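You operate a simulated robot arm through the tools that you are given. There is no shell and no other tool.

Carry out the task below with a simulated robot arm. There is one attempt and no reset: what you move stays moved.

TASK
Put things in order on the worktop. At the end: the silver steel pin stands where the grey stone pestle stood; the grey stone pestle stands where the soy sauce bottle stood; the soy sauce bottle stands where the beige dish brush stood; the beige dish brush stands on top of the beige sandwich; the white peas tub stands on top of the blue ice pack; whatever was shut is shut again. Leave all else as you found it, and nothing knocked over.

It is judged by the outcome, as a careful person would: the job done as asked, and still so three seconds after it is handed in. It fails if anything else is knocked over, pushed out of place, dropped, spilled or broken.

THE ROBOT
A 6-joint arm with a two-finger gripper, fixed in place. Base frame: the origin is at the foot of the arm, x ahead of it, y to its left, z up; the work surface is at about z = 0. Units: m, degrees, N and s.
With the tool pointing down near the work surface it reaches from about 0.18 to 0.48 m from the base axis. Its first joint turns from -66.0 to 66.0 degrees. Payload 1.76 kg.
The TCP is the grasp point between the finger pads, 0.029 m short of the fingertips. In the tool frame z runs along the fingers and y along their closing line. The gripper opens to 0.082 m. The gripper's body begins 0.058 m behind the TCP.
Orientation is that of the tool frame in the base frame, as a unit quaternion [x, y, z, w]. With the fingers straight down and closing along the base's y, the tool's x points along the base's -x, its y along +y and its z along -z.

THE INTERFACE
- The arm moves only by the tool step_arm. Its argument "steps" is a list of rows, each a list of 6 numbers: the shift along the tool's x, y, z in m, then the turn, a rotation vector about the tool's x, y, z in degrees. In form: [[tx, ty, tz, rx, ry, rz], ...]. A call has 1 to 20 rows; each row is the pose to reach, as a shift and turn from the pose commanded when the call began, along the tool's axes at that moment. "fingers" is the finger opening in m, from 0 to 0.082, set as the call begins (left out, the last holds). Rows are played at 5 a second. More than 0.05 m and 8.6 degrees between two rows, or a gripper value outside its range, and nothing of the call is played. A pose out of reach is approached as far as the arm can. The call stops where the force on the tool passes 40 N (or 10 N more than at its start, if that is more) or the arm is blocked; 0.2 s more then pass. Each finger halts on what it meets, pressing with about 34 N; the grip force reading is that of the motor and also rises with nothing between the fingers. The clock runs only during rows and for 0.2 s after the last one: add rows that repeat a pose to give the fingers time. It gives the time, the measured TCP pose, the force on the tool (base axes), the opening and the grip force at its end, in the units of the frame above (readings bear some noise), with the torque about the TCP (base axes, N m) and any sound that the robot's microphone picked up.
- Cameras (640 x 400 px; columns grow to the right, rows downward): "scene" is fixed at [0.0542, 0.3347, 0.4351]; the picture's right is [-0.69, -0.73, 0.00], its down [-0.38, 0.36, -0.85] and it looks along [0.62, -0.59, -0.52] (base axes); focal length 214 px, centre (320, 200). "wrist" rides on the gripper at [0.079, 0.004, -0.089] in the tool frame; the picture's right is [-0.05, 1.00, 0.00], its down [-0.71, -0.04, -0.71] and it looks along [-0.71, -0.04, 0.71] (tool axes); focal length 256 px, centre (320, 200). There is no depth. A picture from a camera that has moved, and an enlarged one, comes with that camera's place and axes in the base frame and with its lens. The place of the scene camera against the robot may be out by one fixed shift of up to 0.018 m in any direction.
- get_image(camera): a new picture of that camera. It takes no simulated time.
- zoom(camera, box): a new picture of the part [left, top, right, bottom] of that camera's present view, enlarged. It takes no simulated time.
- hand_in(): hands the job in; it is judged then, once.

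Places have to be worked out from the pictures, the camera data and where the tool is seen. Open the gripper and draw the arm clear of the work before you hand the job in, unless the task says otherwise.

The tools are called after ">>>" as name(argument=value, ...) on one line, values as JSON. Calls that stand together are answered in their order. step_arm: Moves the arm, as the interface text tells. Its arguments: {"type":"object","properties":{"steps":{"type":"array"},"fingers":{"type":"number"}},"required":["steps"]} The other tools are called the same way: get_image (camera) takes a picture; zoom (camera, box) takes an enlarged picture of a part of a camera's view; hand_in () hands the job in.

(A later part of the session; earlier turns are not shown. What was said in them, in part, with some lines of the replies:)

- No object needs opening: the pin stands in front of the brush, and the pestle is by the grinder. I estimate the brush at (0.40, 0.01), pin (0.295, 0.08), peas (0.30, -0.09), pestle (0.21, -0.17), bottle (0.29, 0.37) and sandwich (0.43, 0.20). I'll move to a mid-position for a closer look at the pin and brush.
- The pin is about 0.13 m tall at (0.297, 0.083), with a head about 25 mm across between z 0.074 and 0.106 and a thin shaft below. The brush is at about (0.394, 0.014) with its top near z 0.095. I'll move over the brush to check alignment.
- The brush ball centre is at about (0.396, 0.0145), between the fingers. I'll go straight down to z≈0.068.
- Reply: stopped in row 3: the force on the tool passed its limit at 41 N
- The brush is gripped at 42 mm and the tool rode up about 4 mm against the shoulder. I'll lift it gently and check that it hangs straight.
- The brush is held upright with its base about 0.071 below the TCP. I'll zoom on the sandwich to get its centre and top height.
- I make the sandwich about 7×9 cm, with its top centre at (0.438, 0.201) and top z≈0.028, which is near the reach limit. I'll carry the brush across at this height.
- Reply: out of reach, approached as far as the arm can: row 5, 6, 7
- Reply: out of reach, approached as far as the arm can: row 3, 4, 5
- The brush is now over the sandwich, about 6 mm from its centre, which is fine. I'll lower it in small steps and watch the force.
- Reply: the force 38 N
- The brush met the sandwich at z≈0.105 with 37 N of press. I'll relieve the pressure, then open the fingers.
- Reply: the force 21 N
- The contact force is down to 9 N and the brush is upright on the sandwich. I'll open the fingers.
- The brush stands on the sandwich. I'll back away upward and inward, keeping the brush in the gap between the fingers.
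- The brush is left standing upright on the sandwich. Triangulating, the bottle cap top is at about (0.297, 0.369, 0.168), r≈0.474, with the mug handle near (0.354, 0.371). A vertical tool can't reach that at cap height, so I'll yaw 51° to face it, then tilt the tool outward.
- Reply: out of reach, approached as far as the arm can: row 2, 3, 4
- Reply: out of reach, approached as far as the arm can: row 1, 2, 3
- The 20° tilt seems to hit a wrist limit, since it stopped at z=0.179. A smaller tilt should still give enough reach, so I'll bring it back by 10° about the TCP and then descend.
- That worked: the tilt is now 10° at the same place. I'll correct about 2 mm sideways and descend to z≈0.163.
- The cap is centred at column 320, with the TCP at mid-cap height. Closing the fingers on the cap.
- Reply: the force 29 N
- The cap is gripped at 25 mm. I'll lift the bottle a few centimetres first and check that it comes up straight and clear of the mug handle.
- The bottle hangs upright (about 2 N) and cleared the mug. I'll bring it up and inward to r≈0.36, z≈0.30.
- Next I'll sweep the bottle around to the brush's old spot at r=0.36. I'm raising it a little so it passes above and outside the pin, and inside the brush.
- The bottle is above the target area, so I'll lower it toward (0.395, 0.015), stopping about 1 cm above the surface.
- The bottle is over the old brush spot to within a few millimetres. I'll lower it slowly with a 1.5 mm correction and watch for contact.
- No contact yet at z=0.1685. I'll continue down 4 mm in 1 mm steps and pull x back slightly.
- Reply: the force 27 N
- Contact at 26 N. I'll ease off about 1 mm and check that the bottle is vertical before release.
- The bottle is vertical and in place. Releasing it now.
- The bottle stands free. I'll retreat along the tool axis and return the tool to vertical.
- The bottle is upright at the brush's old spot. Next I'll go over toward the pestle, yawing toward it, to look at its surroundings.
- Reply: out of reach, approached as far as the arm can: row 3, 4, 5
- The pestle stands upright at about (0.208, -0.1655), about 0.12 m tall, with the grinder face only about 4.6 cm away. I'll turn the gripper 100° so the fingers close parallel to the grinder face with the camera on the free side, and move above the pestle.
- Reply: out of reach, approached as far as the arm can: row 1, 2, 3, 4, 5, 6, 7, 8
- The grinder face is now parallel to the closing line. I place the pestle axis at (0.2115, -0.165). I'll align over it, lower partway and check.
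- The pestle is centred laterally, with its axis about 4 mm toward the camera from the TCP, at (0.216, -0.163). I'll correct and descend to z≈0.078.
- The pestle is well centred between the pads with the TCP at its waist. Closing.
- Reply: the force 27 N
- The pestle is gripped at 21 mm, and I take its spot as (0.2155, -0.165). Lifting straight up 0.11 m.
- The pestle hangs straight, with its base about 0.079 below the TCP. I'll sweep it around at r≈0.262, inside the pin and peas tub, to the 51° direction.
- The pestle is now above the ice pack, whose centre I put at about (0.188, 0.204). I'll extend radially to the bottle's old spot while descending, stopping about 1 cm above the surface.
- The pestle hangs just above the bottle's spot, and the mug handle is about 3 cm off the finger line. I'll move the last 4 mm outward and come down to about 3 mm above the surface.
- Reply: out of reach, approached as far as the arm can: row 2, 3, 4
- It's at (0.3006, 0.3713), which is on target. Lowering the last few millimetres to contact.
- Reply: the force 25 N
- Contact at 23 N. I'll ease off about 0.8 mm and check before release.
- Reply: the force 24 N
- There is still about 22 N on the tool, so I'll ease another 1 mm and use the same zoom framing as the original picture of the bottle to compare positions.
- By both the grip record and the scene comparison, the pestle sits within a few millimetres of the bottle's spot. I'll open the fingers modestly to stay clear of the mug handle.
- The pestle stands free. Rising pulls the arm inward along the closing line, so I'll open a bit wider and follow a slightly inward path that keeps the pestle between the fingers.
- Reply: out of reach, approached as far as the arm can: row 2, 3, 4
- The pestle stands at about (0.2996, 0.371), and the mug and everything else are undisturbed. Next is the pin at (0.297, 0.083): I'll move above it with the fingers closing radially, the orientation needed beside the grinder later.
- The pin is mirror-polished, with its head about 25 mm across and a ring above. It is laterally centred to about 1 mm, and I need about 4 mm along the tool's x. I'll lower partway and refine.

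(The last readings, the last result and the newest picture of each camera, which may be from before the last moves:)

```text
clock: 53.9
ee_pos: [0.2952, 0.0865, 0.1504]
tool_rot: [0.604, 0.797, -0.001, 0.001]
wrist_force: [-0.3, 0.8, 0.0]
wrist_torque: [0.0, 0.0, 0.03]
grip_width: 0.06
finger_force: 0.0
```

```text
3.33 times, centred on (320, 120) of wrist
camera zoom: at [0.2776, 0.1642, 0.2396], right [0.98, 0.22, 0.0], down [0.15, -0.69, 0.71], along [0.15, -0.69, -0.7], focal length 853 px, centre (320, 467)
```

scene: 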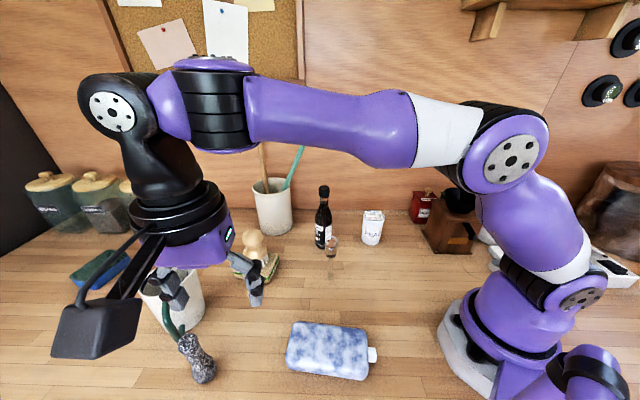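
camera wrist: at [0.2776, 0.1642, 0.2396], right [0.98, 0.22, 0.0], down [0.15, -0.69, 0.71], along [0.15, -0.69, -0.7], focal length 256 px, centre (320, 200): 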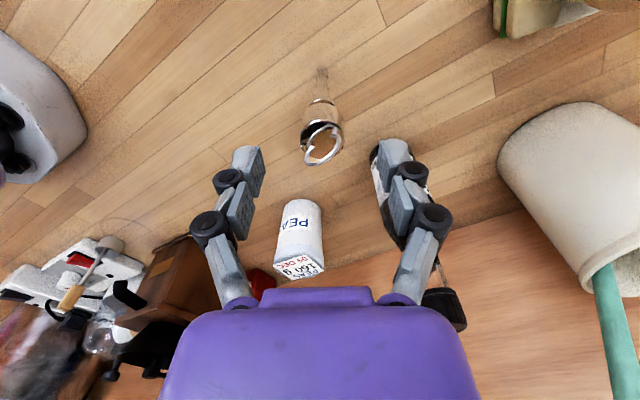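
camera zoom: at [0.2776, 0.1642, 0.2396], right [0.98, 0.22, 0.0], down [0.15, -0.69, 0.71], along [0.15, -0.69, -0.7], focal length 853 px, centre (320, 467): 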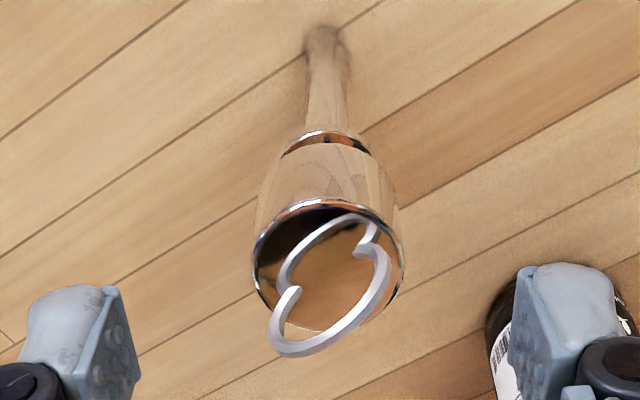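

The pin axis is at (0.296, 0.084) with the head top at z≈0.107. I'll make a small correction and descend to z=0.09, around the head.

>>> step_arm(steps=[[-0.0015, 0.0008, 0.005, 0, 0, 0], [-0.0015, 0.0008, 0.02, 0, 0, 0], [-0.0015, 0.0008, 0.035, 0, 0, 0], [-0.0015, 0.0008, 0.05, 0, 0, 0], [-0.0015, 0.0008, 0.06, 0, 0, 0], [-0.0015, 0.0008, 0.06, 0, 0, 0]])

>>> get_image(camera="wrist")

>>> zoom(camera="scene", box=[270, 170, 390, 290])

```text
clock: 55.3
ee_pos: [0.2978, 0.0854, 0.0912]
tool_rot: [0.605, 0.796, -0.002, 0.001]
wrist_force: [0.1, 0.4, -0.1]
wrist_torque: [-0.03, 0.0, 0.02]
grip_width: 0.0598
finger_force: 0.0
```

```text
taken
camera wrist: at [0.279, 0.1633, 0.1801], right [0.98, 0.22, 0.0], down [0.15, -0.69, 0.71], along [0.15, -0.69, -0.7], focal length 256 px, centre (320, 200)
```

wrist: 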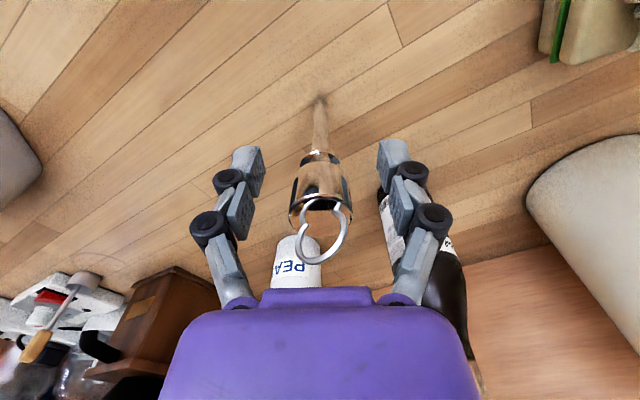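

```text
3.33 times, centred on (330, 230) of scene
camera zoom: at [0.0542, 0.3347, 0.4351], right [-0.69, -0.73, 0.0], down [-0.38, 0.36, -0.85], along [0.62, -0.59, -0.52], focal length 715 px, centre (287, 100)
```

zoom: 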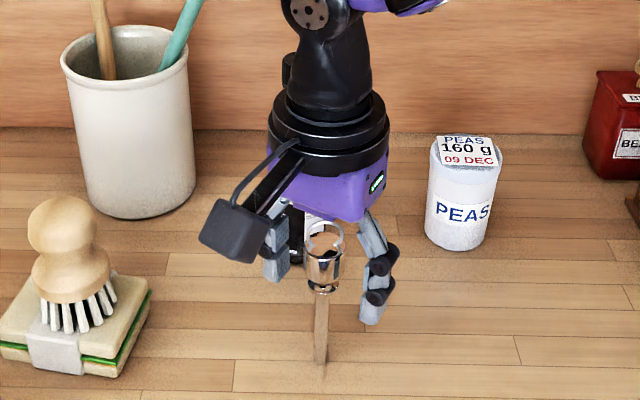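

The head lies between the pads at mid-height. I'll first close to 32 mm to check the gap symmetry before touching the pin.

>>> step_arm(steps=[[0, 0, 0, 0, 0, 0], [0, 0, 0, 0, 0, 0]], fingers=0.032)

>>> zoom(camera="wrist", box=[240, 90, 400, 250])

```text
clock: 55.9
ee_pos: [0.2977, 0.0855, 0.0911]
tool_rot: [0.604, 0.797, -0.001, 0.001]
wrist_force: [0.1, 0.1, 0.0]
wrist_torque: [0.0, 0.0, 0.01]
grip_width: 0.0318
finger_force: 0.1
```

```text
2.50 times, centred on (320, 170) of wrist
camera zoom: at [0.279, 0.1634, 0.1803], right [0.98, 0.22, 0.0], down [0.15, -0.69, 0.71], along [0.15, -0.69, -0.7], focal length 640 px, centre (320, 275)
```

zoom: 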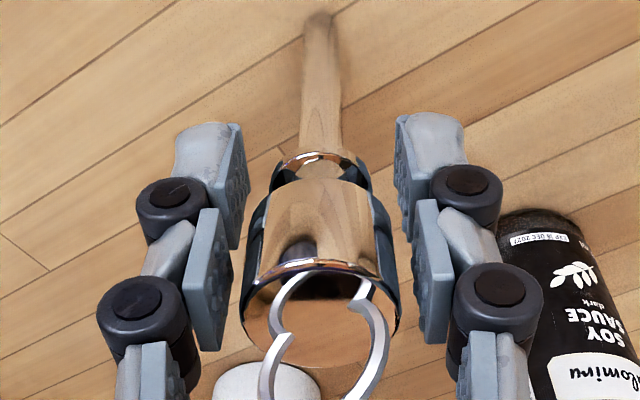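

The gaps on both sides are even. Closing on the head.

>>> step_arm(steps=[[0, 0, 0, 0, 0, 0], [0, 0, 0, 0, 0, 0], [0, 0, 0, 0, 0, 0]], fingers=0.01)

>>> zoom(camera="wrist", box=[240, 90, 400, 250])

>>> zoom(camera="scene", box=[270, 170, 390, 290])

```text
clock: 56.7
ee_pos: [0.2992, 0.086, 0.0924]
tool_rot: [0.605, 0.797, -0.002, 0.001]
wrist_force: [1.0, 0.2, 6.4]
wrist_torque: [0.0, -0.1, -0.05]
grip_width: 0.0242
finger_force: 34.3
```

```text
2.50 times, centred on (320, 170) of wrist
camera zoom: at [0.2791, 0.1634, 0.1805], right [0.98, 0.22, 0.0], down [0.15, -0.69, 0.71], along [0.15, -0.69, -0.7], focal length 640 px, centre (320, 275)
```

zoom: 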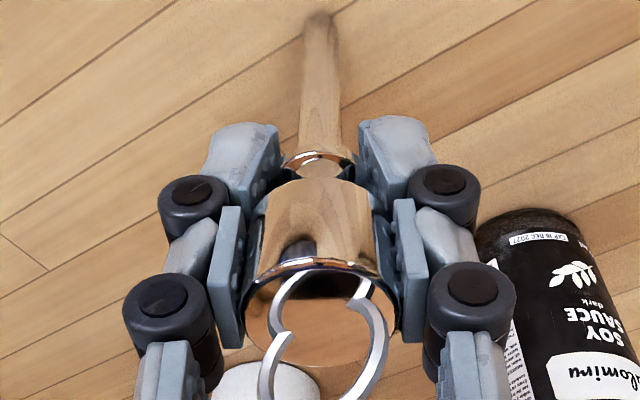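

```text
3.33 times, centred on (330, 230) of scene
camera zoom: at [0.0542, 0.3347, 0.4351], right [-0.69, -0.73, 0.0], down [-0.38, 0.36, -0.85], along [0.62, -0.59, -0.52], focal length 715 px, centre (287, 100)
```

zoom: 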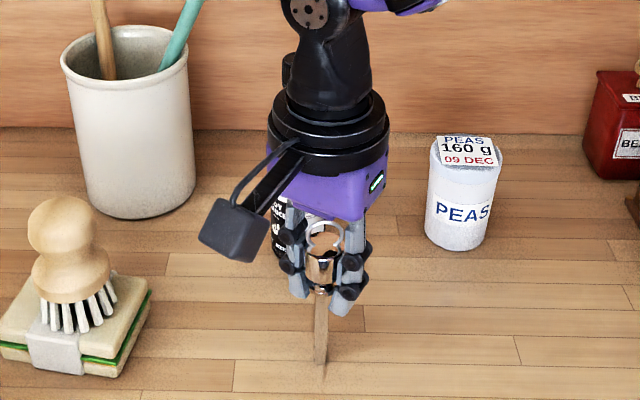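

The pin is held at 24 mm and still upright. Lifting it straight up.

>>> step_arm(steps=[[0, 0, -0.008, 0, 0, 0], [0, 0, -0.03, 0, 0, 0], [0, 0, -0.055, 0, 0, 0], [0, 0, -0.075, 0, 0, 0], [0, 0, -0.075, 0, 0, 0]])

>>> zoom(camera="wrist", box=[240, 60, 400, 250])

>>> zoom(camera="scene", box=[270, 130, 390, 290])

```text
clock: 57.9
ee_pos: [0.2955, 0.0852, 0.1669]
tool_rot: [0.605, 0.796, -0.002, 0.001]
wrist_force: [-0.2, 0.2, -0.6]
wrist_torque: [0.03, 0.01, 0.0]
grip_width: 0.0242
finger_force: 34.1
```

```text
2.11 times, centred on (320, 155) of wrist
camera zoom: at [0.2782, 0.1647, 0.2559], right [0.98, 0.22, 0.0], down [0.15, -0.69, 0.71], along [0.15, -0.69, -0.7], focal length 539 px, centre (320, 295)
```

zoom: 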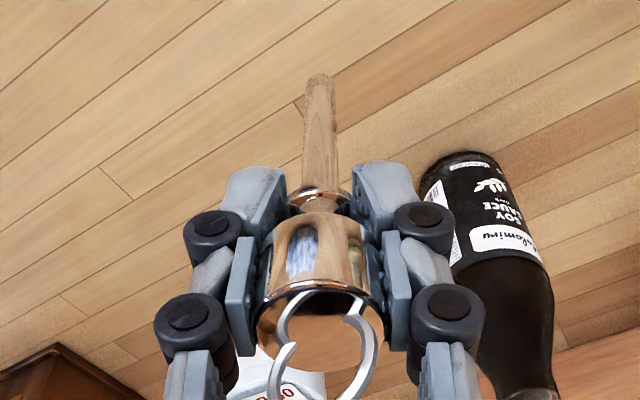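

```text
2.50 times, centred on (330, 210) of scene
camera zoom: at [0.0542, 0.3347, 0.4351], right [-0.69, -0.73, 0.0], down [-0.38, 0.36, -0.85], along [0.62, -0.59, -0.52], focal length 536 px, centre (295, 175)
```

zoom: 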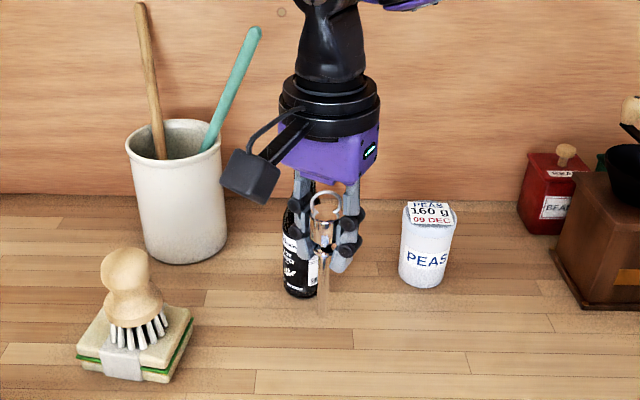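

The pin hangs vertically with its base about 0.092 below the TCP. I'll sweep to the pestle's old spot at r≈0.26–0.27, passing inside and above the peas tub.

>>> step_arm(steps=[[-0.0386, -0.0198, 0, 0, 0, 7.66], [-0.0728, -0.0415, 0, 0, 0, 15.3], [-0.1026, -0.0653, 0, 0, 0, 23], [-0.1329, -0.0824, 0, 0, 0, 30.6], [-0.1616, -0.1016, 0, 0, 0, 38.3], [-0.1912, -0.1212, 0, 0, 0, 46], [-0.2195, -0.1439, 0, 0, 0, 53.6], [-0.2195, -0.1439, 0, 0, 0, 53.6], [-0.2195, -0.1439, 0, 0, 0, 53.6]])

>>> get_image(camera="wrist")

>>> get_image(camera="scene")

```text
clock: 59.9
ee_pos: [0.2178, -0.1613, 0.1654]
tool_rot: [0.899, 0.438, -0.002, 0.001]
wrist_force: [-0.6, -0.2, -1.1]
wrist_torque: [-0.01, 0.04, -0.02]
grip_width: 0.0244
finger_force: 34.2
```

```text
taken
camera wrist: at [0.2688, -0.101, 0.2551], right [0.75, -0.66, 0.0], down [-0.46, -0.53, 0.71], along [-0.47, -0.54, -0.7], focal length 256 px, centre (320, 200)
```

wrist: 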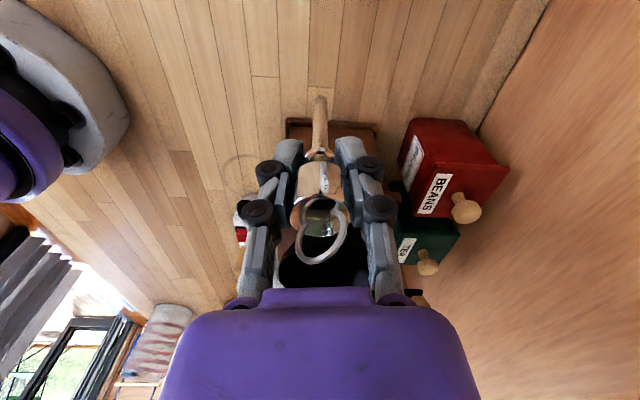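

```text
taken
```

scene: 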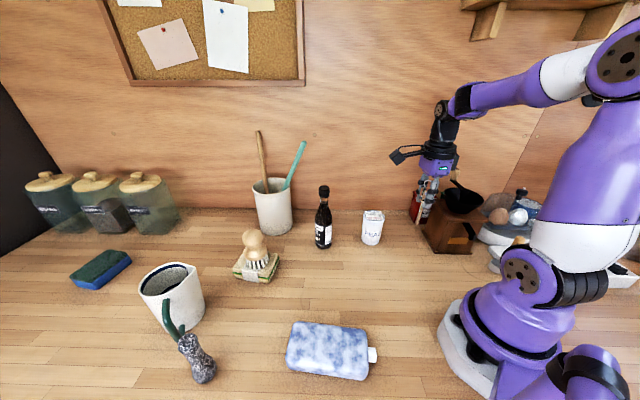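

The pin is over the pestle's spot to within about 4 mm. I'll correct 3 mm toward the grinder side and lower to about 8 mm above the surface.

>>> step_arm(steps=[[-0.003, 0.0005, 0.01, 0, 0, 0], [-0.003, 0.0005, 0.025, 0, 0, 0], [-0.003, 0.0005, 0.04, 0, 0, 0], [-0.003, 0.0005, 0.055, 0, 0, 0], [-0.003, 0.0005, 0.065, 0, 0, 0], [-0.003, 0.0005, 0.065, 0, 0, 0], [-0.003, 0.0005, 0.065, 0, 0, 0]])

>>> get_image(camera="wrist")

>>> zoom(camera="scene", box=[380, 170, 500, 270])

```text
clock: 61.5
ee_pos: [0.2153, -0.1661, 0.1021]
tool_rot: [0.899, 0.438, -0.001, 0.002]
wrist_force: [0.1, -0.1, 0.2]
wrist_torque: [-0.01, 0.0, -0.01]
grip_width: 0.0243
finger_force: 34.6
```

```text
taken
camera wrist: at [0.2661, -0.1061, 0.1912], right [0.75, -0.66, 0.0], down [-0.46, -0.53, 0.71], along [-0.47, -0.54, -0.7], focal length 256 px, centre (320, 200)
```

wrist: 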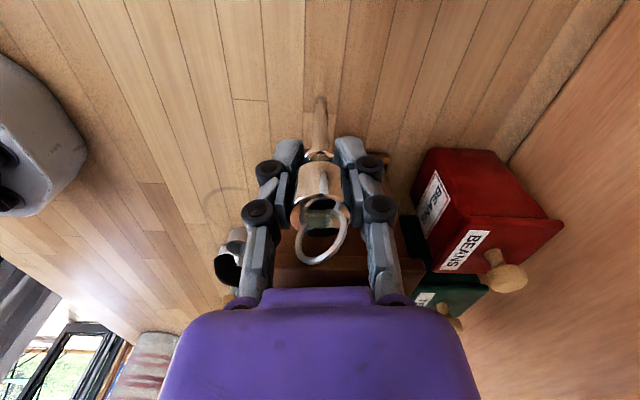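

```text
4.00 times, centred on (440, 220) of scene
camera zoom: at [0.0542, 0.3347, 0.4351], right [-0.69, -0.73, 0.0], down [-0.38, 0.36, -0.85], along [0.62, -0.59, -0.52], focal length 858 px, centre (-160, 120)
```

zoom: 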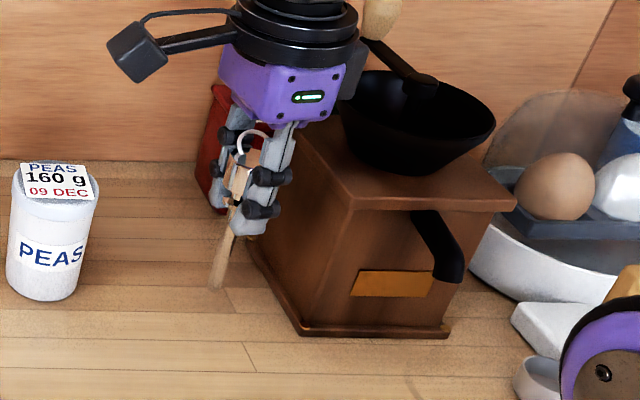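

The tip projects right where the pestle's base was. I'll lower gently in small steps toward contact at z≈0.092.

>>> step_arm(steps=[[0, 0, 0.002, 0, 0, 0], [0, 0, 0.004, 0, 0, 0], [0, 0, 0.006, 0, 0, 0], [0, 0, 0.007, 0, 0, 0], [0, 0, 0.007, 0, 0, 0]])

```text
clock: 62.7
ee_pos: [0.2146, -0.1668, 0.0948]
tool_rot: [0.899, 0.439, -0.002, 0.002]
wrist_force: [-0.3, -0.1, 0.1]
wrist_torque: [-0.03, 0.03, -0.03]
grip_width: 0.0241
finger_force: 34.0
```

>>> step_arm(steps=[[0, 0, 0.0005, 0, 0, 0], [0, 0, 0.001, 0, 0, 0], [0, 0, 0.0015, 0, 0, 0], [0, 0, 0.0015, 0, 0, 0]])

>>> zoom(camera="scene", box=[395, 200, 455, 260])

```text
clock: 63.7
ee_pos: [0.2148, -0.1662, 0.0927]
tool_rot: [0.899, 0.439, -0.001, 0.001]
wrist_force: [0.2, -0.2, -0.5]
wrist_torque: [0.0, -0.04, 0.02]
grip_width: 0.0243
finger_force: 33.7
```

```text
6.67 times, centred on (425, 230) of scene
camera zoom: at [0.0542, 0.3347, 0.4351], right [-0.69, -0.73, 0.0], down [-0.38, 0.36, -0.85], along [0.62, -0.59, -0.52], focal length 1430 px, centre (-380, 0)
```

zoom: 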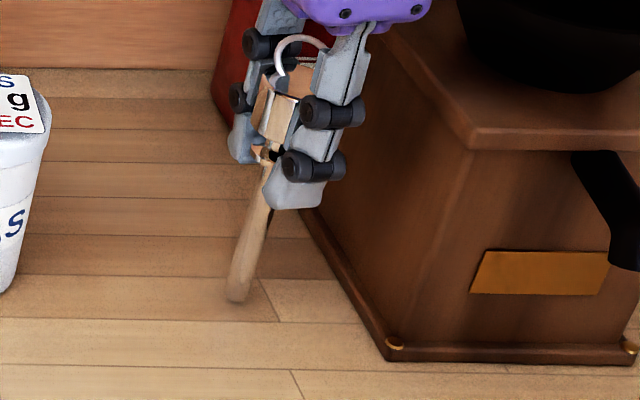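

There is no contact force yet at z≈0.0927, so I'll continue down another 1.5 mm in half-millimetre steps.

>>> step_arm(steps=[[0, 0, 0.0005, 0, 0, 0], [0, 0, 0.001, 0, 0, 0], [0, 0, 0.0015, 0, 0, 0], [0, 0, 0.0015, 0, 0, 0]])

```text
clock: 64.7
ee_pos: [0.2147, -0.1658, 0.0922]
tool_rot: [0.899, 0.437, -0.001, 0.002]
wrist_force: [-0.7, 0.1, -0.9]
wrist_torque: [-0.03, -0.02, 0.01]
grip_width: 0.0242
finger_force: 34.0
```

The reading shows no contact yet (force about -0.9 N), so I'll go another 1 mm.

>>> step_arm(steps=[[0, 0, 0.0005, 0, 0, 0], [0, 0, 0.001, 0, 0, 0], [0, 0, 0.001, 0, 0, 0]])

```text
clock: 65.5
ee_pos: [0.2155, -0.1665, 0.0904]
tool_rot: [0.899, 0.439, -0.001, 0.001]
wrist_force: [-1.0, 0.9, 4.4]
wrist_torque: [0.05, 0.06, -0.01]
grip_width: 0.024
finger_force: 34.0
```

Gentle contact: 4.4 N vertical and about 1 N lateral, with the tool vertical within 0.2°. I'll open the fingers slightly to release.

>>> step_arm(steps=[[0, 0, 0, 0, 0, 0], [0, 0, 0, 0, 0, 0], [0, 0, 0, 0, 0, 0]], fingers=0.036)

>>> get_image(camera="wrist")

>>> zoom(camera="scene", box=[395, 190, 465, 260])

```text
clock: 66.3
ee_pos: [0.2151, -0.1668, 0.0912]
tool_rot: [0.899, 0.439, -0.001, 0.002]
wrist_force: [-1.4, 0.7, -0.5]
wrist_torque: [0.03, -0.01, -0.01]
grip_width: 0.0358
finger_force: 0.1
```

```text
taken
camera wrist: at [0.2663, -0.1054, 0.1801], right [0.75, -0.66, 0.0], down [-0.46, -0.53, 0.71], along [-0.47, -0.54, -0.7], focal length 256 px, centre (320, 200)
```

wrist: 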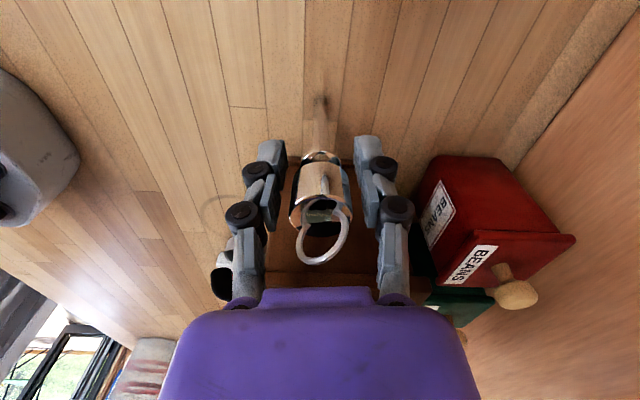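

```text
5.71 times, centred on (430, 225) of scene
camera zoom: at [0.0542, 0.3347, 0.4351], right [-0.69, -0.73, 0.0], down [-0.38, 0.36, -0.85], along [0.62, -0.59, -0.52], focal length 1226 px, centre (-309, 57)
```

zoom: 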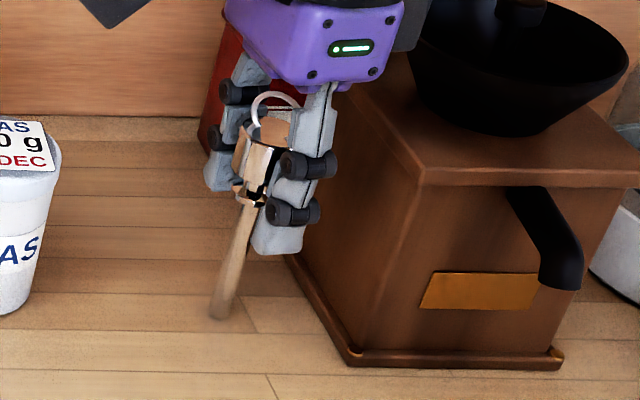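

The pin stands on its own, centred between the open fingers. I'll open a bit more and rise straight up slowly.

>>> step_arm(steps=[[0, 0, 0, 0, 0, 0], [0, 0, 0, 0, 0, 0], [0, 0, -0.01, 0, 0, 0], [0, 0, -0.025, 0, 0, 0], [0, 0, -0.045, 0, 0, 0], [0, 0, -0.07, 0, 0, 0], [0, 0, -0.1, 0, 0, 0], [0, 0, -0.1, 0, 0, 0]], fingers=0.056)

>>> get_image(camera="wrist")

>>> zoom(camera="scene", box=[360, 130, 500, 270])

```text
clock: 68.1
ee_pos: [0.2147, -0.1662, 0.1924]
tool_rot: [0.899, 0.439, -0.002, 0.002]
wrist_force: [-0.3, -0.3, 0.3]
wrist_torque: [-0.02, 0.02, 0.0]
grip_width: 0.0561
finger_force: 0.1
```

```text
taken
camera wrist: at [0.2666, -0.1061, 0.2813], right [0.75, -0.66, 0.0], down [-0.46, -0.53, 0.71], along [-0.47, -0.54, -0.7], focal length 256 px, centre (320, 200)
```

wrist: 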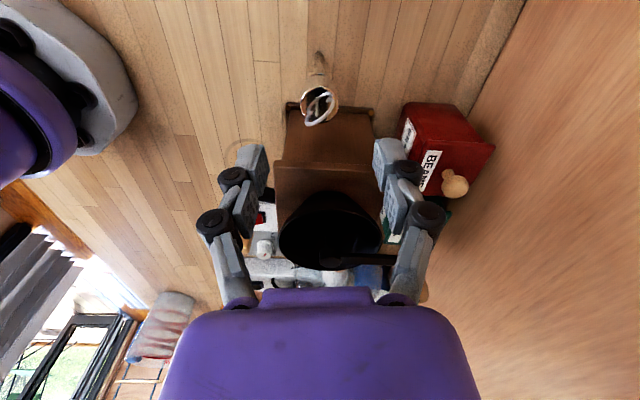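

```text
2.86 times, centred on (430, 200) of scene
camera zoom: at [0.0542, 0.3347, 0.4351], right [-0.69, -0.73, 0.0], down [-0.38, 0.36, -0.85], along [0.62, -0.59, -0.52], focal length 613 px, centre (6, 200)
```

zoom: 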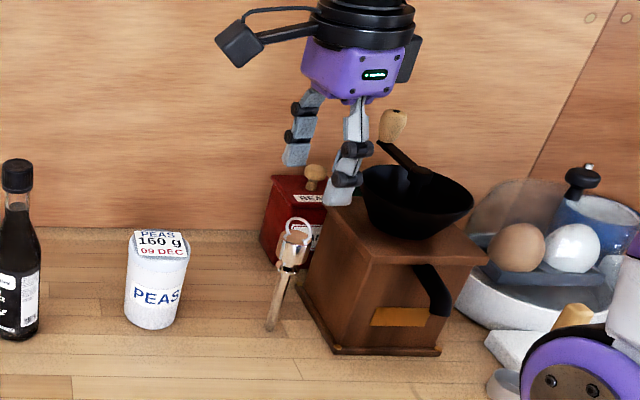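

The pin is standing free at the pestle's old spot. Now I'll move above the peas tub at about (0.304, -0.094).

>>> step_arm(steps=[[0.0373, 0.0087, -0.005, 0, 0, -6.8], [0.0746, 0.0174, -0.005, 0, 0, -13.6], [0.1119, 0.0261, -0.005, 0, 0, -20.4], [0.1119, 0.0261, -0.005, 0, 0, -20.4]], fingers=0.082)

>>> get_image(camera="wrist")

>>> zoom(camera="scene", box=[340, 180, 440, 270])

```text
clock: 69.1
ee_pos: [0.3072, -0.0946, 0.1983]
tool_rot: [0.806, 0.592, -0.002, 0.001]
wrist_force: [0.4, -0.6, 0.1]
wrist_torque: [0.02, -0.03, -0.02]
grip_width: 0.082
finger_force: 0.0
```

```text
taken
camera wrist: at [0.3337, -0.02, 0.2868], right [0.94, -0.35, 0.0], down [-0.25, -0.66, 0.71], along [-0.25, -0.66, -0.7], focal length 256 px, centre (320, 200)
```

wrist: 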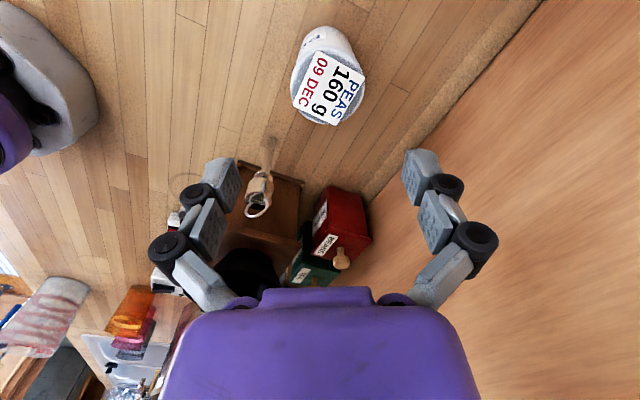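

```text
4.44 times, centred on (390, 225) of scene
camera zoom: at [0.0542, 0.3347, 0.4351], right [-0.69, -0.73, 0.0], down [-0.38, 0.36, -0.85], along [0.62, -0.59, -0.52], focal length 953 px, centre (9, 89)
```

zoom: 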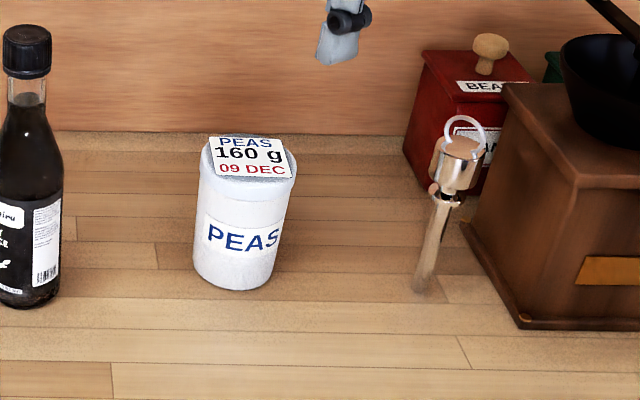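

The peas lid centre is about (0.3085, -0.1025) and its diameter about 62 mm, leaving roughly 1 cm per side. I'll align and descend partway.

>>> step_arm(steps=[[-0.0035, 0.0018, 0.02, 0, 0, 0], [-0.007, 0.0037, 0.05, 0, 0, 0], [-0.007, 0.0037, 0.075, 0, 0, 0], [-0.007, 0.0037, 0.075, 0, 0, 0]])

>>> get_image(camera="wrist")

>>> zoom(camera="scene", box=[340, 150, 460, 270])

```text
clock: 70.1
ee_pos: [0.3061, -0.1035, 0.121]
tool_rot: [0.807, 0.59, -0.001, 0.002]
wrist_force: [-0.7, 0.3, 0.2]
wrist_torque: [-0.01, -0.03, 0.04]
grip_width: 0.0818
finger_force: 0.1
```

```text
taken
camera wrist: at [0.3334, -0.0269, 0.2101], right [0.94, -0.35, 0.0], down [-0.25, -0.66, 0.71], along [-0.25, -0.66, -0.7], focal length 256 px, centre (320, 200)
```

wrist: 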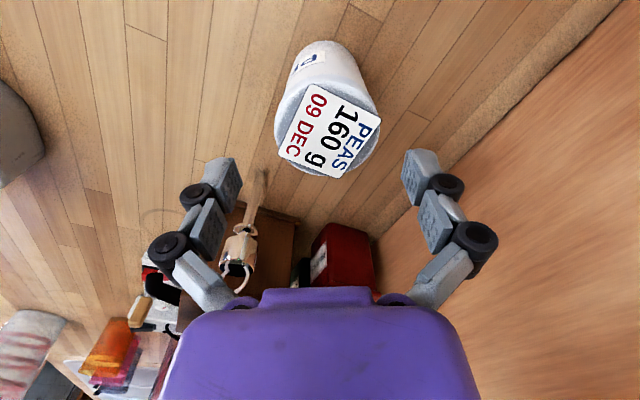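

```text
3.33 times, centred on (400, 210) of scene
camera zoom: at [0.0542, 0.3347, 0.4351], right [-0.69, -0.73, 0.0], down [-0.38, 0.36, -0.85], along [0.62, -0.59, -0.52], focal length 715 px, centre (53, 167)
```

zoom: 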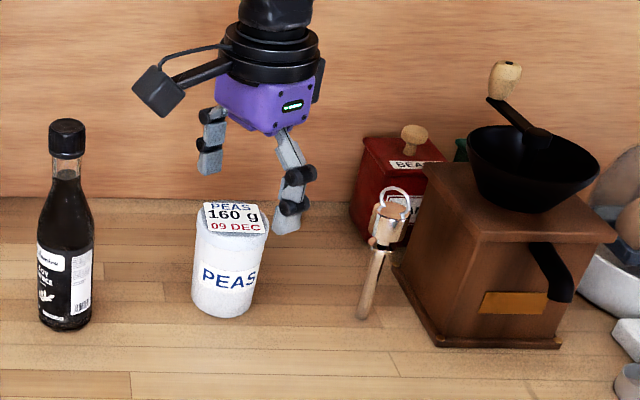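

The lid centre is about 3 mm off along the closing line. I'll correct and descend to z≈0.052 around the tub.

>>> step_arm(steps=[[0.002, 0.003, 0.01, 0, 0, 0], [0.002, 0.003, 0.03, 0, 0, 0]])

>>> get_image(camera="wrist")

```text
clock: 70.7
ee_pos: [0.3093, -0.1015, 0.0928]
tool_rot: [0.807, 0.59, -0.001, 0.0]
wrist_force: [-0.1, 0.9, -0.6]
wrist_torque: [-0.03, -0.04, 0.02]
grip_width: 0.082
finger_force: 0.1
```

```text
taken
camera wrist: at [0.3369, -0.0253, 0.1811], right [0.94, -0.35, 0.0], down [-0.25, -0.66, 0.71], along [-0.25, -0.66, -0.7], focal length 256 px, centre (320, 200)
```

wrist: 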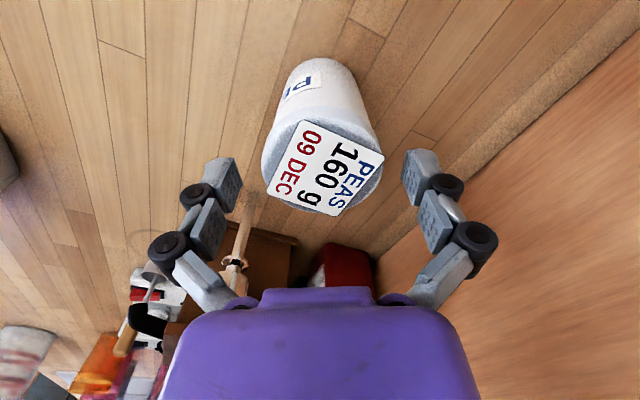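

The lid is now centred (edges at 262 and 383, pads at 242 and 403). I'll go down the remaining 41 mm.

>>> step_arm(steps=[[0, 0, 0.012, 0, 0, 0], [0, 0, 0.025, 0, 0, 0], [0, 0, 0.038, 0, 0, 0], [0, 0, 0.041, 0, 0, 0]])

>>> get_image(camera="wrist")

>>> zoom(camera="scene", box=[340, 150, 460, 270])

```text
clock: 71.7
ee_pos: [0.3085, -0.1012, 0.0499]
tool_rot: [0.807, 0.59, -0.002, 0.002]
wrist_force: [0.0, 0.2, 0.0]
wrist_torque: [0.0, -0.02, 0.02]
grip_width: 0.0819
finger_force: 0.0
```

```text
taken
camera wrist: at [0.3367, -0.0256, 0.139], right [0.94, -0.35, 0.0], down [-0.25, -0.66, 0.71], along [-0.25, -0.66, -0.7], focal length 256 px, centre (320, 200)
```

wrist: 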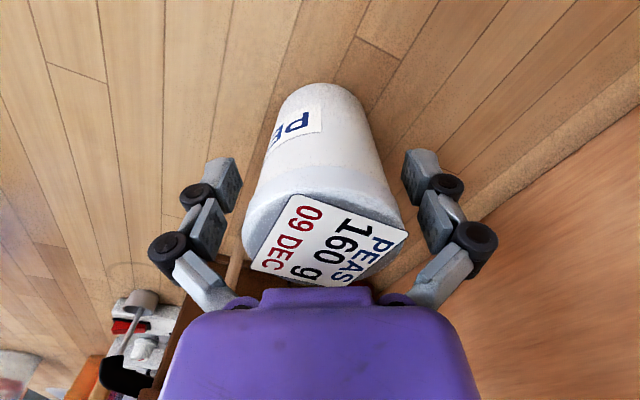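

```text
3.33 times, centred on (400, 210) of scene
camera zoom: at [0.0542, 0.3347, 0.4351], right [-0.69, -0.73, 0.0], down [-0.38, 0.36, -0.85], along [0.62, -0.59, -0.52], focal length 715 px, centre (53, 167)
```

zoom: 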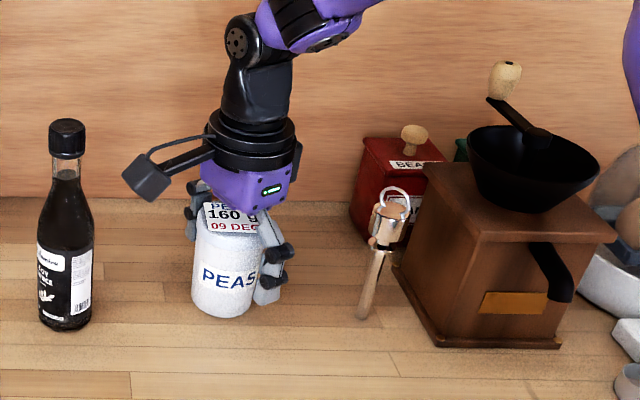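

The tub is centred between the pads. Closing on it.

>>> step_arm(steps=[[0, 0, 0, 0, 0, 0], [0, 0, 0, 0, 0, 0], [0, 0, 0, 0, 0, 0], [0, 0, 0, 0, 0, 0]], fingers=0.035)

>>> get_image(camera="wrist")

```text
clock: 72.7
ee_pos: [0.3102, -0.1002, 0.0499]
tool_rot: [0.806, 0.592, -0.001, 0.002]
wrist_force: [-0.8, -0.4, 21.1]
wrist_torque: [0.14, -0.16, -0.02]
grip_width: 0.0551
finger_force: 33.7
```

```text
taken
camera wrist: at [0.337, -0.0257, 0.1396], right [0.94, -0.35, 0.0], down [-0.25, -0.66, 0.71], along [-0.25, -0.66, -0.7], focal length 256 px, centre (320, 200)
```

wrist: 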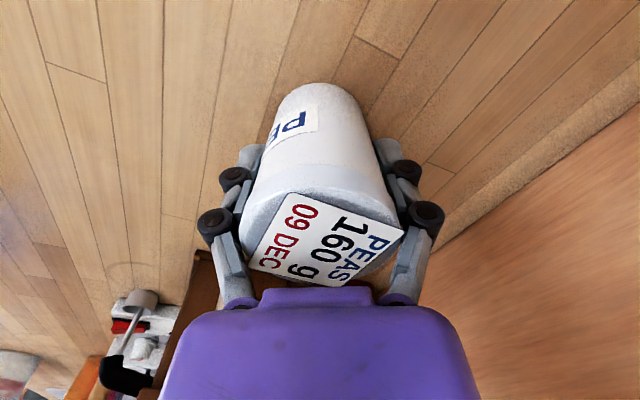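

Gripped at 55 mm, with the tub base about 0.05 below the TCP. Lifting.

>>> step_arm(steps=[[0, 0, -0.01, 0, 0, 0], [0, 0, -0.035, 0, 0, 0], [0, 0, -0.065, 0, 0, 0], [0, 0, -0.09, 0, 0, 0], [0, 0, -0.09, 0, 0, 0]])

>>> get_image(camera="scene")

>>> get_image(camera="wrist")

```text
clock: 73.9
ee_pos: [0.3087, -0.1007, 0.1397]
tool_rot: [0.807, 0.591, -0.001, 0.0]
wrist_force: [-0.1, -0.9, -2.6]
wrist_torque: [-0.02, 0.0, -0.03]
grip_width: 0.054
finger_force: 34.6
```

```text
taken
```

scene: 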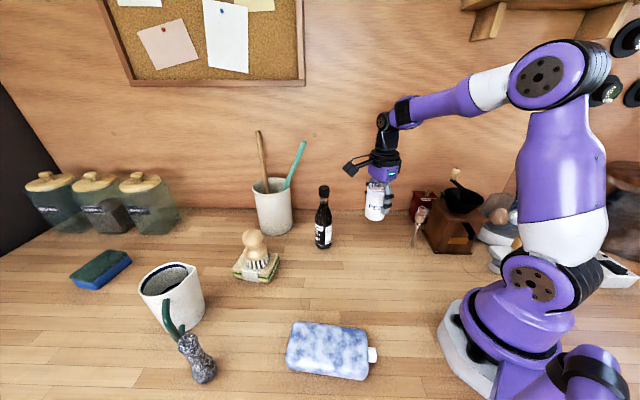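

```text
taken
camera wrist: at [0.3362, -0.0247, 0.2297], right [0.94, -0.35, 0.0], down [-0.25, -0.66, 0.71], along [-0.25, -0.66, -0.7], focal length 256 px, centre (320, 200)
```

wrist: 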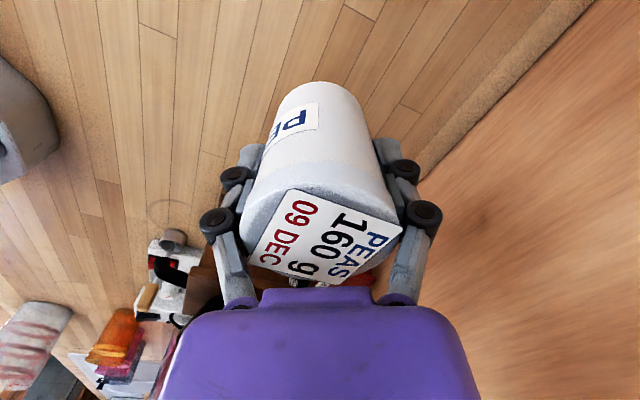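

The tub hangs straight (about 2.6 N). I'll sweep it around to above the ice pack centre at about (0.185, 0.205).

>>> step_arm(steps=[[0.0408, -0.0077, -0.01, 0, 0, -7.33], [0.0796, -0.0204, -0.02, 0, 0, -14.66], [0.1159, -0.0377, -0.02, 0, 0, -21.99], [0.149, -0.0592, -0.02, 0, 0, -29.32], [0.1786, -0.0845, -0.02, 0, 0, -36.65], [0.2041, -0.1129, -0.02, 0, 0, -43.98], [0.2253, -0.1436, -0.02, 0, 0, -51.31], [0.242, -0.1763, -0.02, 0, 0, -58.64], [0.2541, -0.2104, -0.02, 0, 0, -65.97], [0.2541, -0.2104, -0.02, 0, 0, -65.97]])

>>> get_image(camera="wrist")

>>> get_image(camera="scene")

```text
clock: 76.1
ee_pos: [0.1841, 0.2063, 0.1601]
tool_rot: [0.356, 0.935, -0.002, 0.001]
wrist_force: [-0.6, -1.1, -1.6]
wrist_torque: [0.02, -0.05, 0.0]
grip_width: 0.0537
finger_force: 34.1
```

```text
taken
camera wrist: at [0.1273, 0.2623, 0.2482], right [0.7, 0.71, 0.0], down [0.5, -0.49, 0.71], along [0.5, -0.5, -0.71], focal length 256 px, centre (320, 200)
```

wrist: 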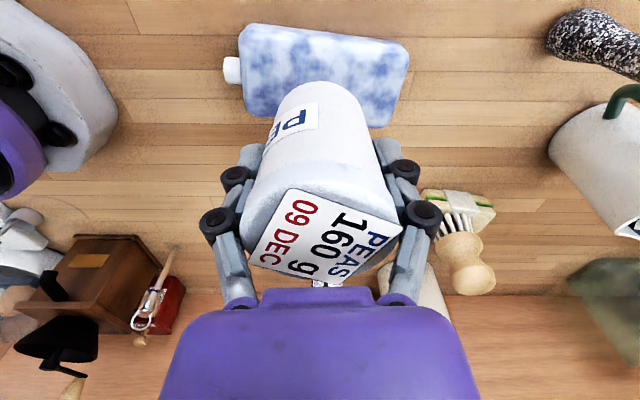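

```text
taken
```

scene: 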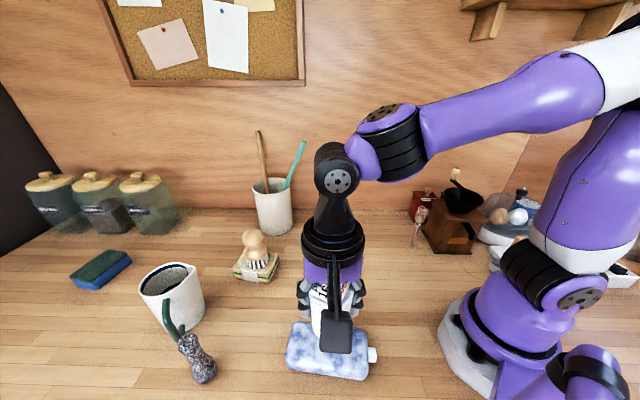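

The tub is over the ice pack, whose centre is (0.186, 0.2045). I'll descend to about 1.5 cm above it and look at the gap.

>>> step_arm(steps=[[-0.001, 0, 0.02, 0, 0, 0], [-0.002, 0, 0.045, 0, 0, 0], [-0.002, 0, 0.068, 0, 0, 0], [-0.002, 0, 0.068, 0, 0, 0]])

>>> get_image(camera="wrist")

>>> zoom(camera="scene", box=[260, 260, 400, 400])

```text
clock: 77.1
ee_pos: [0.1851, 0.2037, 0.0885]
tool_rot: [0.356, 0.934, -0.003, 0.0]
wrist_force: [-0.4, 0.4, -2.4]
wrist_torque: [-0.02, -0.01, 0.0]
grip_width: 0.0536
finger_force: 34.2
```

```text
taken
camera wrist: at [0.1288, 0.2606, 0.1782], right [0.7, 0.71, 0.0], down [0.5, -0.49, 0.71], along [0.5, -0.5, -0.71], focal length 256 px, centre (320, 200)
```

wrist: 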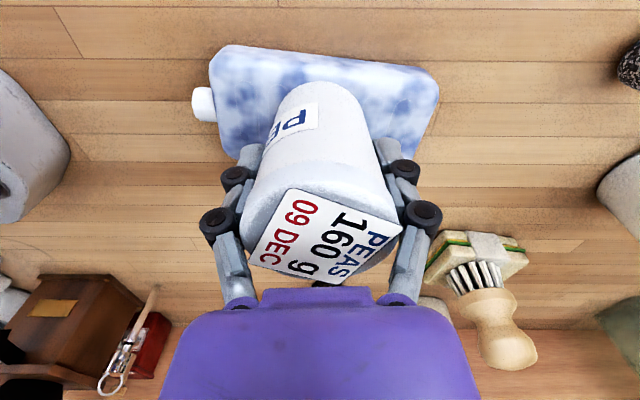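

```text
2.86 times, centred on (330, 330) of scene
camera zoom: at [0.0542, 0.3347, 0.4351], right [-0.69, -0.73, 0.0], down [-0.38, 0.36, -0.85], along [0.62, -0.59, -0.52], focal length 613 px, centre (291, -171)
```

zoom: 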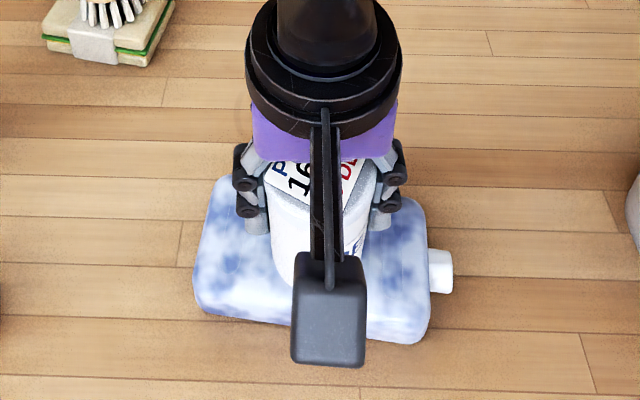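

The tub's footprint is well within the pack. I'll lower it slowly until the force shows contact.

>>> step_arm(steps=[[0, 0, 0.0015, 0, 0, 0], [0, 0, 0.003, 0, 0, 0], [0, 0, 0.0045, 0, 0, 0], [0, 0, 0.006, 0, 0, 0], [0, 0, 0.006, 0, 0, 0]])

```text
clock: 78.3
ee_pos: [0.1876, 0.2034, 0.0846]
tool_rot: [0.355, 0.935, -0.001, 0.0]
wrist_force: [-8.0, -3.2, 28.5]
wrist_torque: [-0.22, 0.23, -0.01]
grip_width: 0.054
finger_force: 34.0
```

Contact at z≈0.0845, so the pack top is about 0.034. Easing off 1.5 mm.

>>> step_arm(steps=[[0, 0, -0.0008, 0, 0, 0], [0, 0, -0.0015, 0, 0, 0], [0, 0, -0.0015, 0, 0, 0]])

>>> get_image(camera="wrist")

```text
clock: 79.1
ee_pos: [0.1874, 0.2033, 0.0849]
tool_rot: [0.356, 0.934, -0.001, 0.001]
wrist_force: [-0.1, 0.7, -2.0]
wrist_torque: [0.01, 0.06, -0.01]
grip_width: 0.054
finger_force: 33.8
```

```text
taken
camera wrist: at [0.1306, 0.2602, 0.1744], right [0.7, 0.71, 0.0], down [0.5, -0.49, 0.71], along [0.5, -0.5, -0.71], focal length 256 px, centre (320, 200)
```

wrist: 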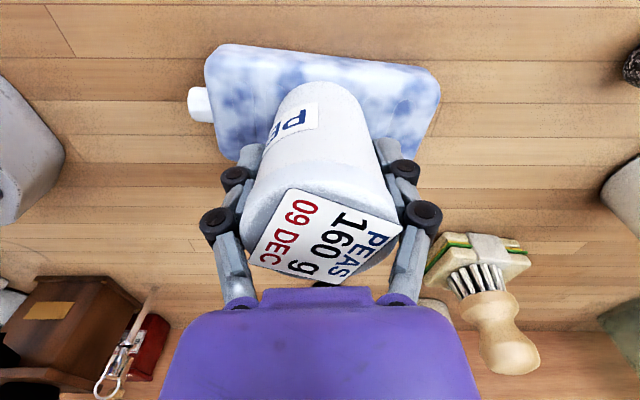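

The load is back to just the tub's weight, so it's barely off the pack. I'll lower 0.8 mm for light contact.

>>> step_arm(steps=[[0, 0, 0.0005, 0, 0, 0], [0, 0, 0.0009, 0, 0, 0], [0, 0, 0.0009, 0, 0, 0]])

```text
clock: 79.9
ee_pos: [0.1871, 0.2041, 0.0845]
tool_rot: [0.355, 0.935, -0.002, 0.0]
wrist_force: [-1.1, 0.3, -1.4]
wrist_torque: [0.02, -0.01, 0.0]
grip_width: 0.0539
finger_force: 34.4
```

The reading hasn't changed, so I'll lower a further 0.6 mm.

>>> step_arm(steps=[[0, 0, 0.0004, 0, 0, 0], [0, 0, 0.0007, 0, 0, 0], [0, 0, 0.0007, 0, 0, 0]])

```text
clock: 80.7
ee_pos: [0.1876, 0.2052, 0.0844]
tool_rot: [0.355, 0.935, -0.002, 0.0]
wrist_force: [-0.6, -0.7, 2.6]
wrist_torque: [0.02, -0.01, 0.01]
grip_width: 0.0541
finger_force: 34.0
```

Light contact now (+2.6 N). Opening the fingers to release the tub.

>>> step_arm(steps=[[0, 0, 0, 0, 0, 0], [0, 0, 0, 0, 0, 0], [0, 0, 0, 0, 0, 0]], fingers=0.08)

>>> get_image(camera="wrist")

>>> zoom(camera="scene", box=[260, 260, 400, 400])

```text
clock: 81.5
ee_pos: [0.1883, 0.2028, 0.0842]
tool_rot: [0.356, 0.934, -0.001, 0.0]
wrist_force: [0.4, -0.1, -0.5]
wrist_torque: [-0.01, 0.02, 0.0]
grip_width: 0.0799
finger_force: 0.1
```

```text
taken
camera wrist: at [0.1306, 0.2604, 0.1735], right [0.7, 0.71, 0.0], down [0.5, -0.49, 0.71], along [0.5, -0.5, -0.71], focal length 256 px, centre (320, 200)
```

wrist: 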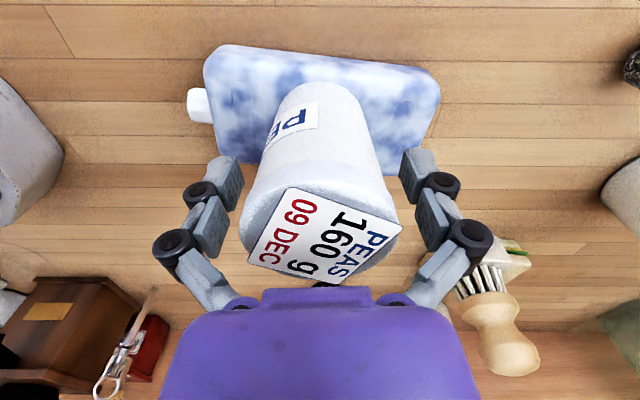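

```text
2.86 times, centred on (330, 330) of scene
camera zoom: at [0.0542, 0.3347, 0.4351], right [-0.69, -0.73, 0.0], down [-0.38, 0.36, -0.85], along [0.62, -0.59, -0.52], focal length 613 px, centre (291, -171)
```

zoom: 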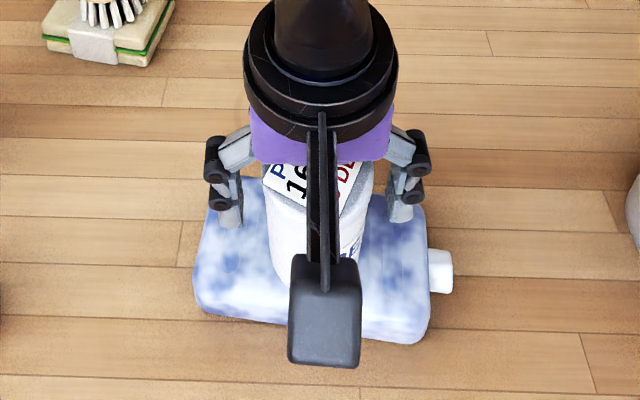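

The tub rests on the pack with the fingers clear. Rising straight up.

>>> step_arm(steps=[[0, 0, -0.01, 0, 0, 0], [0, 0, -0.03, 0, 0, 0], [0, 0, -0.06, 0, 0, 0], [0, 0, -0.095, 0, 0, 0], [0, 0, -0.12, 0, 0, 0], [0, 0, -0.12, 0, 0, 0]], fingers=0.082)

>>> get_image(camera="wrist")

>>> get_image(camera="scene")

```text
clock: 82.9
ee_pos: [0.1863, 0.205, 0.2062]
tool_rot: [0.356, 0.934, -0.002, -0.001]
wrist_force: [-0.5, -0.4, 0.7]
wrist_torque: [-0.03, 0.03, -0.01]
grip_width: 0.0823
finger_force: 0.1
```

```text
taken
camera wrist: at [0.1296, 0.2613, 0.295], right [0.7, 0.71, 0.0], down [0.5, -0.49, 0.71], along [0.5, -0.5, -0.71], focal length 256 px, centre (320, 200)
```

wrist: 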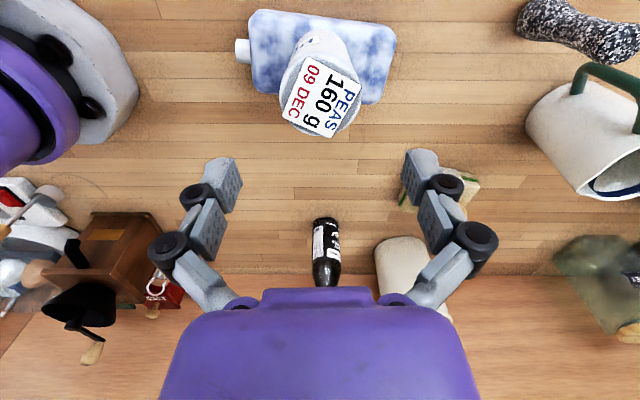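

```text
taken
```

scene: 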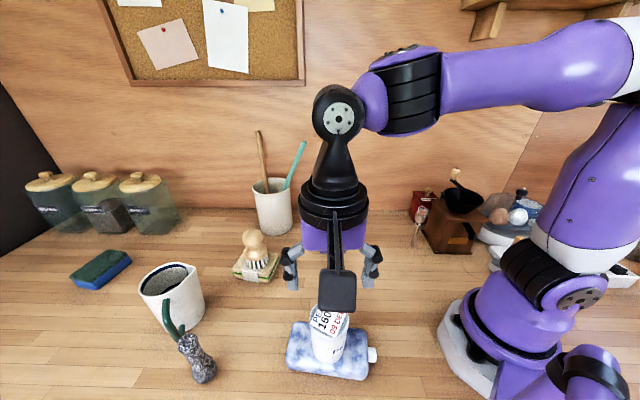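

All moves are done. I'll draw the arm up and clear of the work, then verify everything.

>>> step_arm(steps=[[-0.02, 0, -0.035, 0, 0, 0], [-0.045, -0.003, -0.065, 0, 0, 0], [-0.077, -0.005, -0.09, 0, 0, 0], [-0.077, -0.005, -0.09, 0, 0, 0]])

>>> get_image(camera="scene")

>>> zoom(camera="scene", box=[240, 180, 460, 400])

>>> zoom(camera="scene", box=[380, 150, 640, 312])

>>> zoom(camera="scene", box=[20, 150, 300, 400])

```text
clock: 83.9
ee_pos: [0.2425, 0.1505, 0.2917]
tool_rot: [0.355, 0.935, -0.002, 0.0]
wrist_force: [0.0, 0.1, -0.8]
wrist_torque: [0.0, 0.02, -0.04]
grip_width: 0.0821
finger_force: 0.2
```

```text
taken
```

scene: 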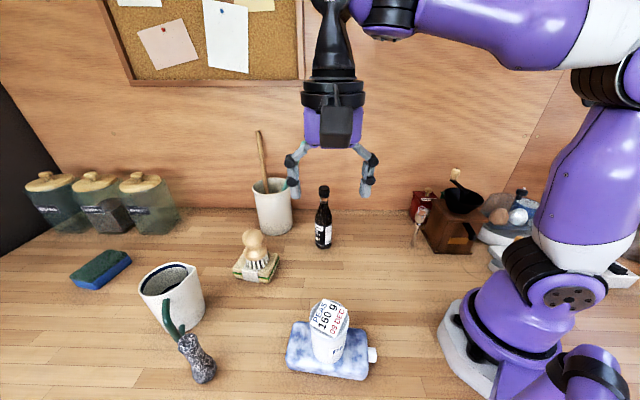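

```text
1.82 times, centred on (350, 290) of scene
camera zoom: at [0.0542, 0.3347, 0.4351], right [-0.69, -0.73, 0.0], down [-0.38, 0.36, -0.85], along [0.62, -0.59, -0.52], focal length 390 px, centre (266, 36)
```

zoom: 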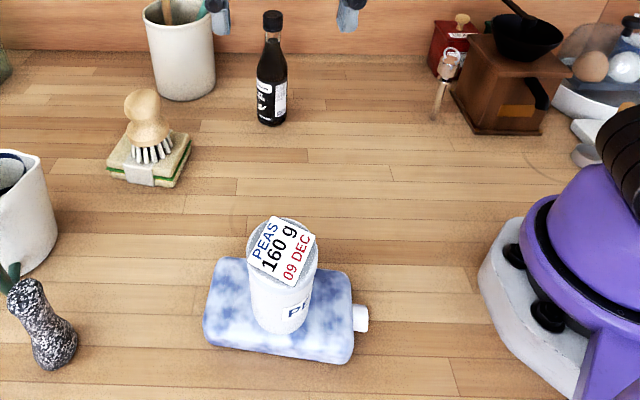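

```text
2.46 times, centred on (510, 231) of scene
camera zoom: at [0.0542, 0.3347, 0.4351], right [-0.69, -0.73, 0.0], down [-0.38, 0.36, -0.85], along [0.62, -0.59, -0.52], focal length 528 px, centre (-148, 124)
```

zoom: 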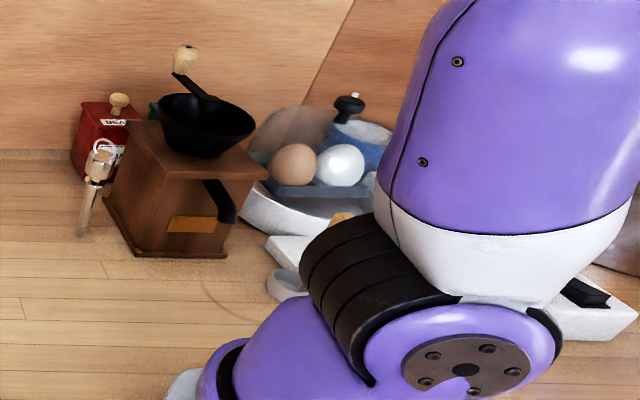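

```text
1.60 times, centred on (160, 275) of scene
camera zoom: at [0.0542, 0.3347, 0.4351], right [-0.69, -0.73, 0.0], down [-0.38, 0.36, -0.85], along [0.62, -0.59, -0.52], focal length 343 px, centre (576, 80)
```

zoom: 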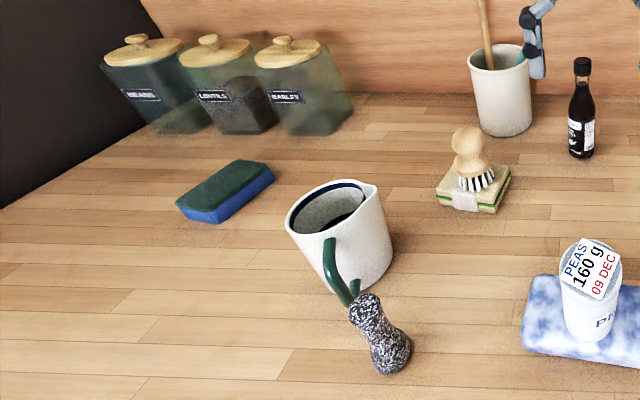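

Every item is in place and upright: the brush on the sandwich, bottle at the brush spot, pestle at the bottle spot, pin at the pestle spot and peas tub on the ice pack. Nothing shut was opened, nothing else has moved, and the gripper is open and clear, so I'm handing in.

>>> hand_in()

```text
The job is handed in.
```

I rearranged the worktop as asked and handed the job in. In the last pictures before hand-in everything was standing and nothing else had moved. I haven't seen the verdict.

- **Steel pin:** it stands where the pestle stood, beside the coffee grinder.
- **Pestle:** it stands where the soy sauce bottle stood. One comparison of the pictures put it up to about 8 mm off, but the grip readings agreed to within a few millimetres, so I left it.
- **Soy sauce bottle:** it stands where the dish brush stood, within a few millimetres.
- **Dish brush:** it stands on top of the sandwich, about 6 mm from the centre because that was as far as the arm could reach.
- **Peas tub:** it stands on the middle of the ice pack.

Nothing that was shut had to be opened. The gripper was open and the arm clear of the work when I handed in.
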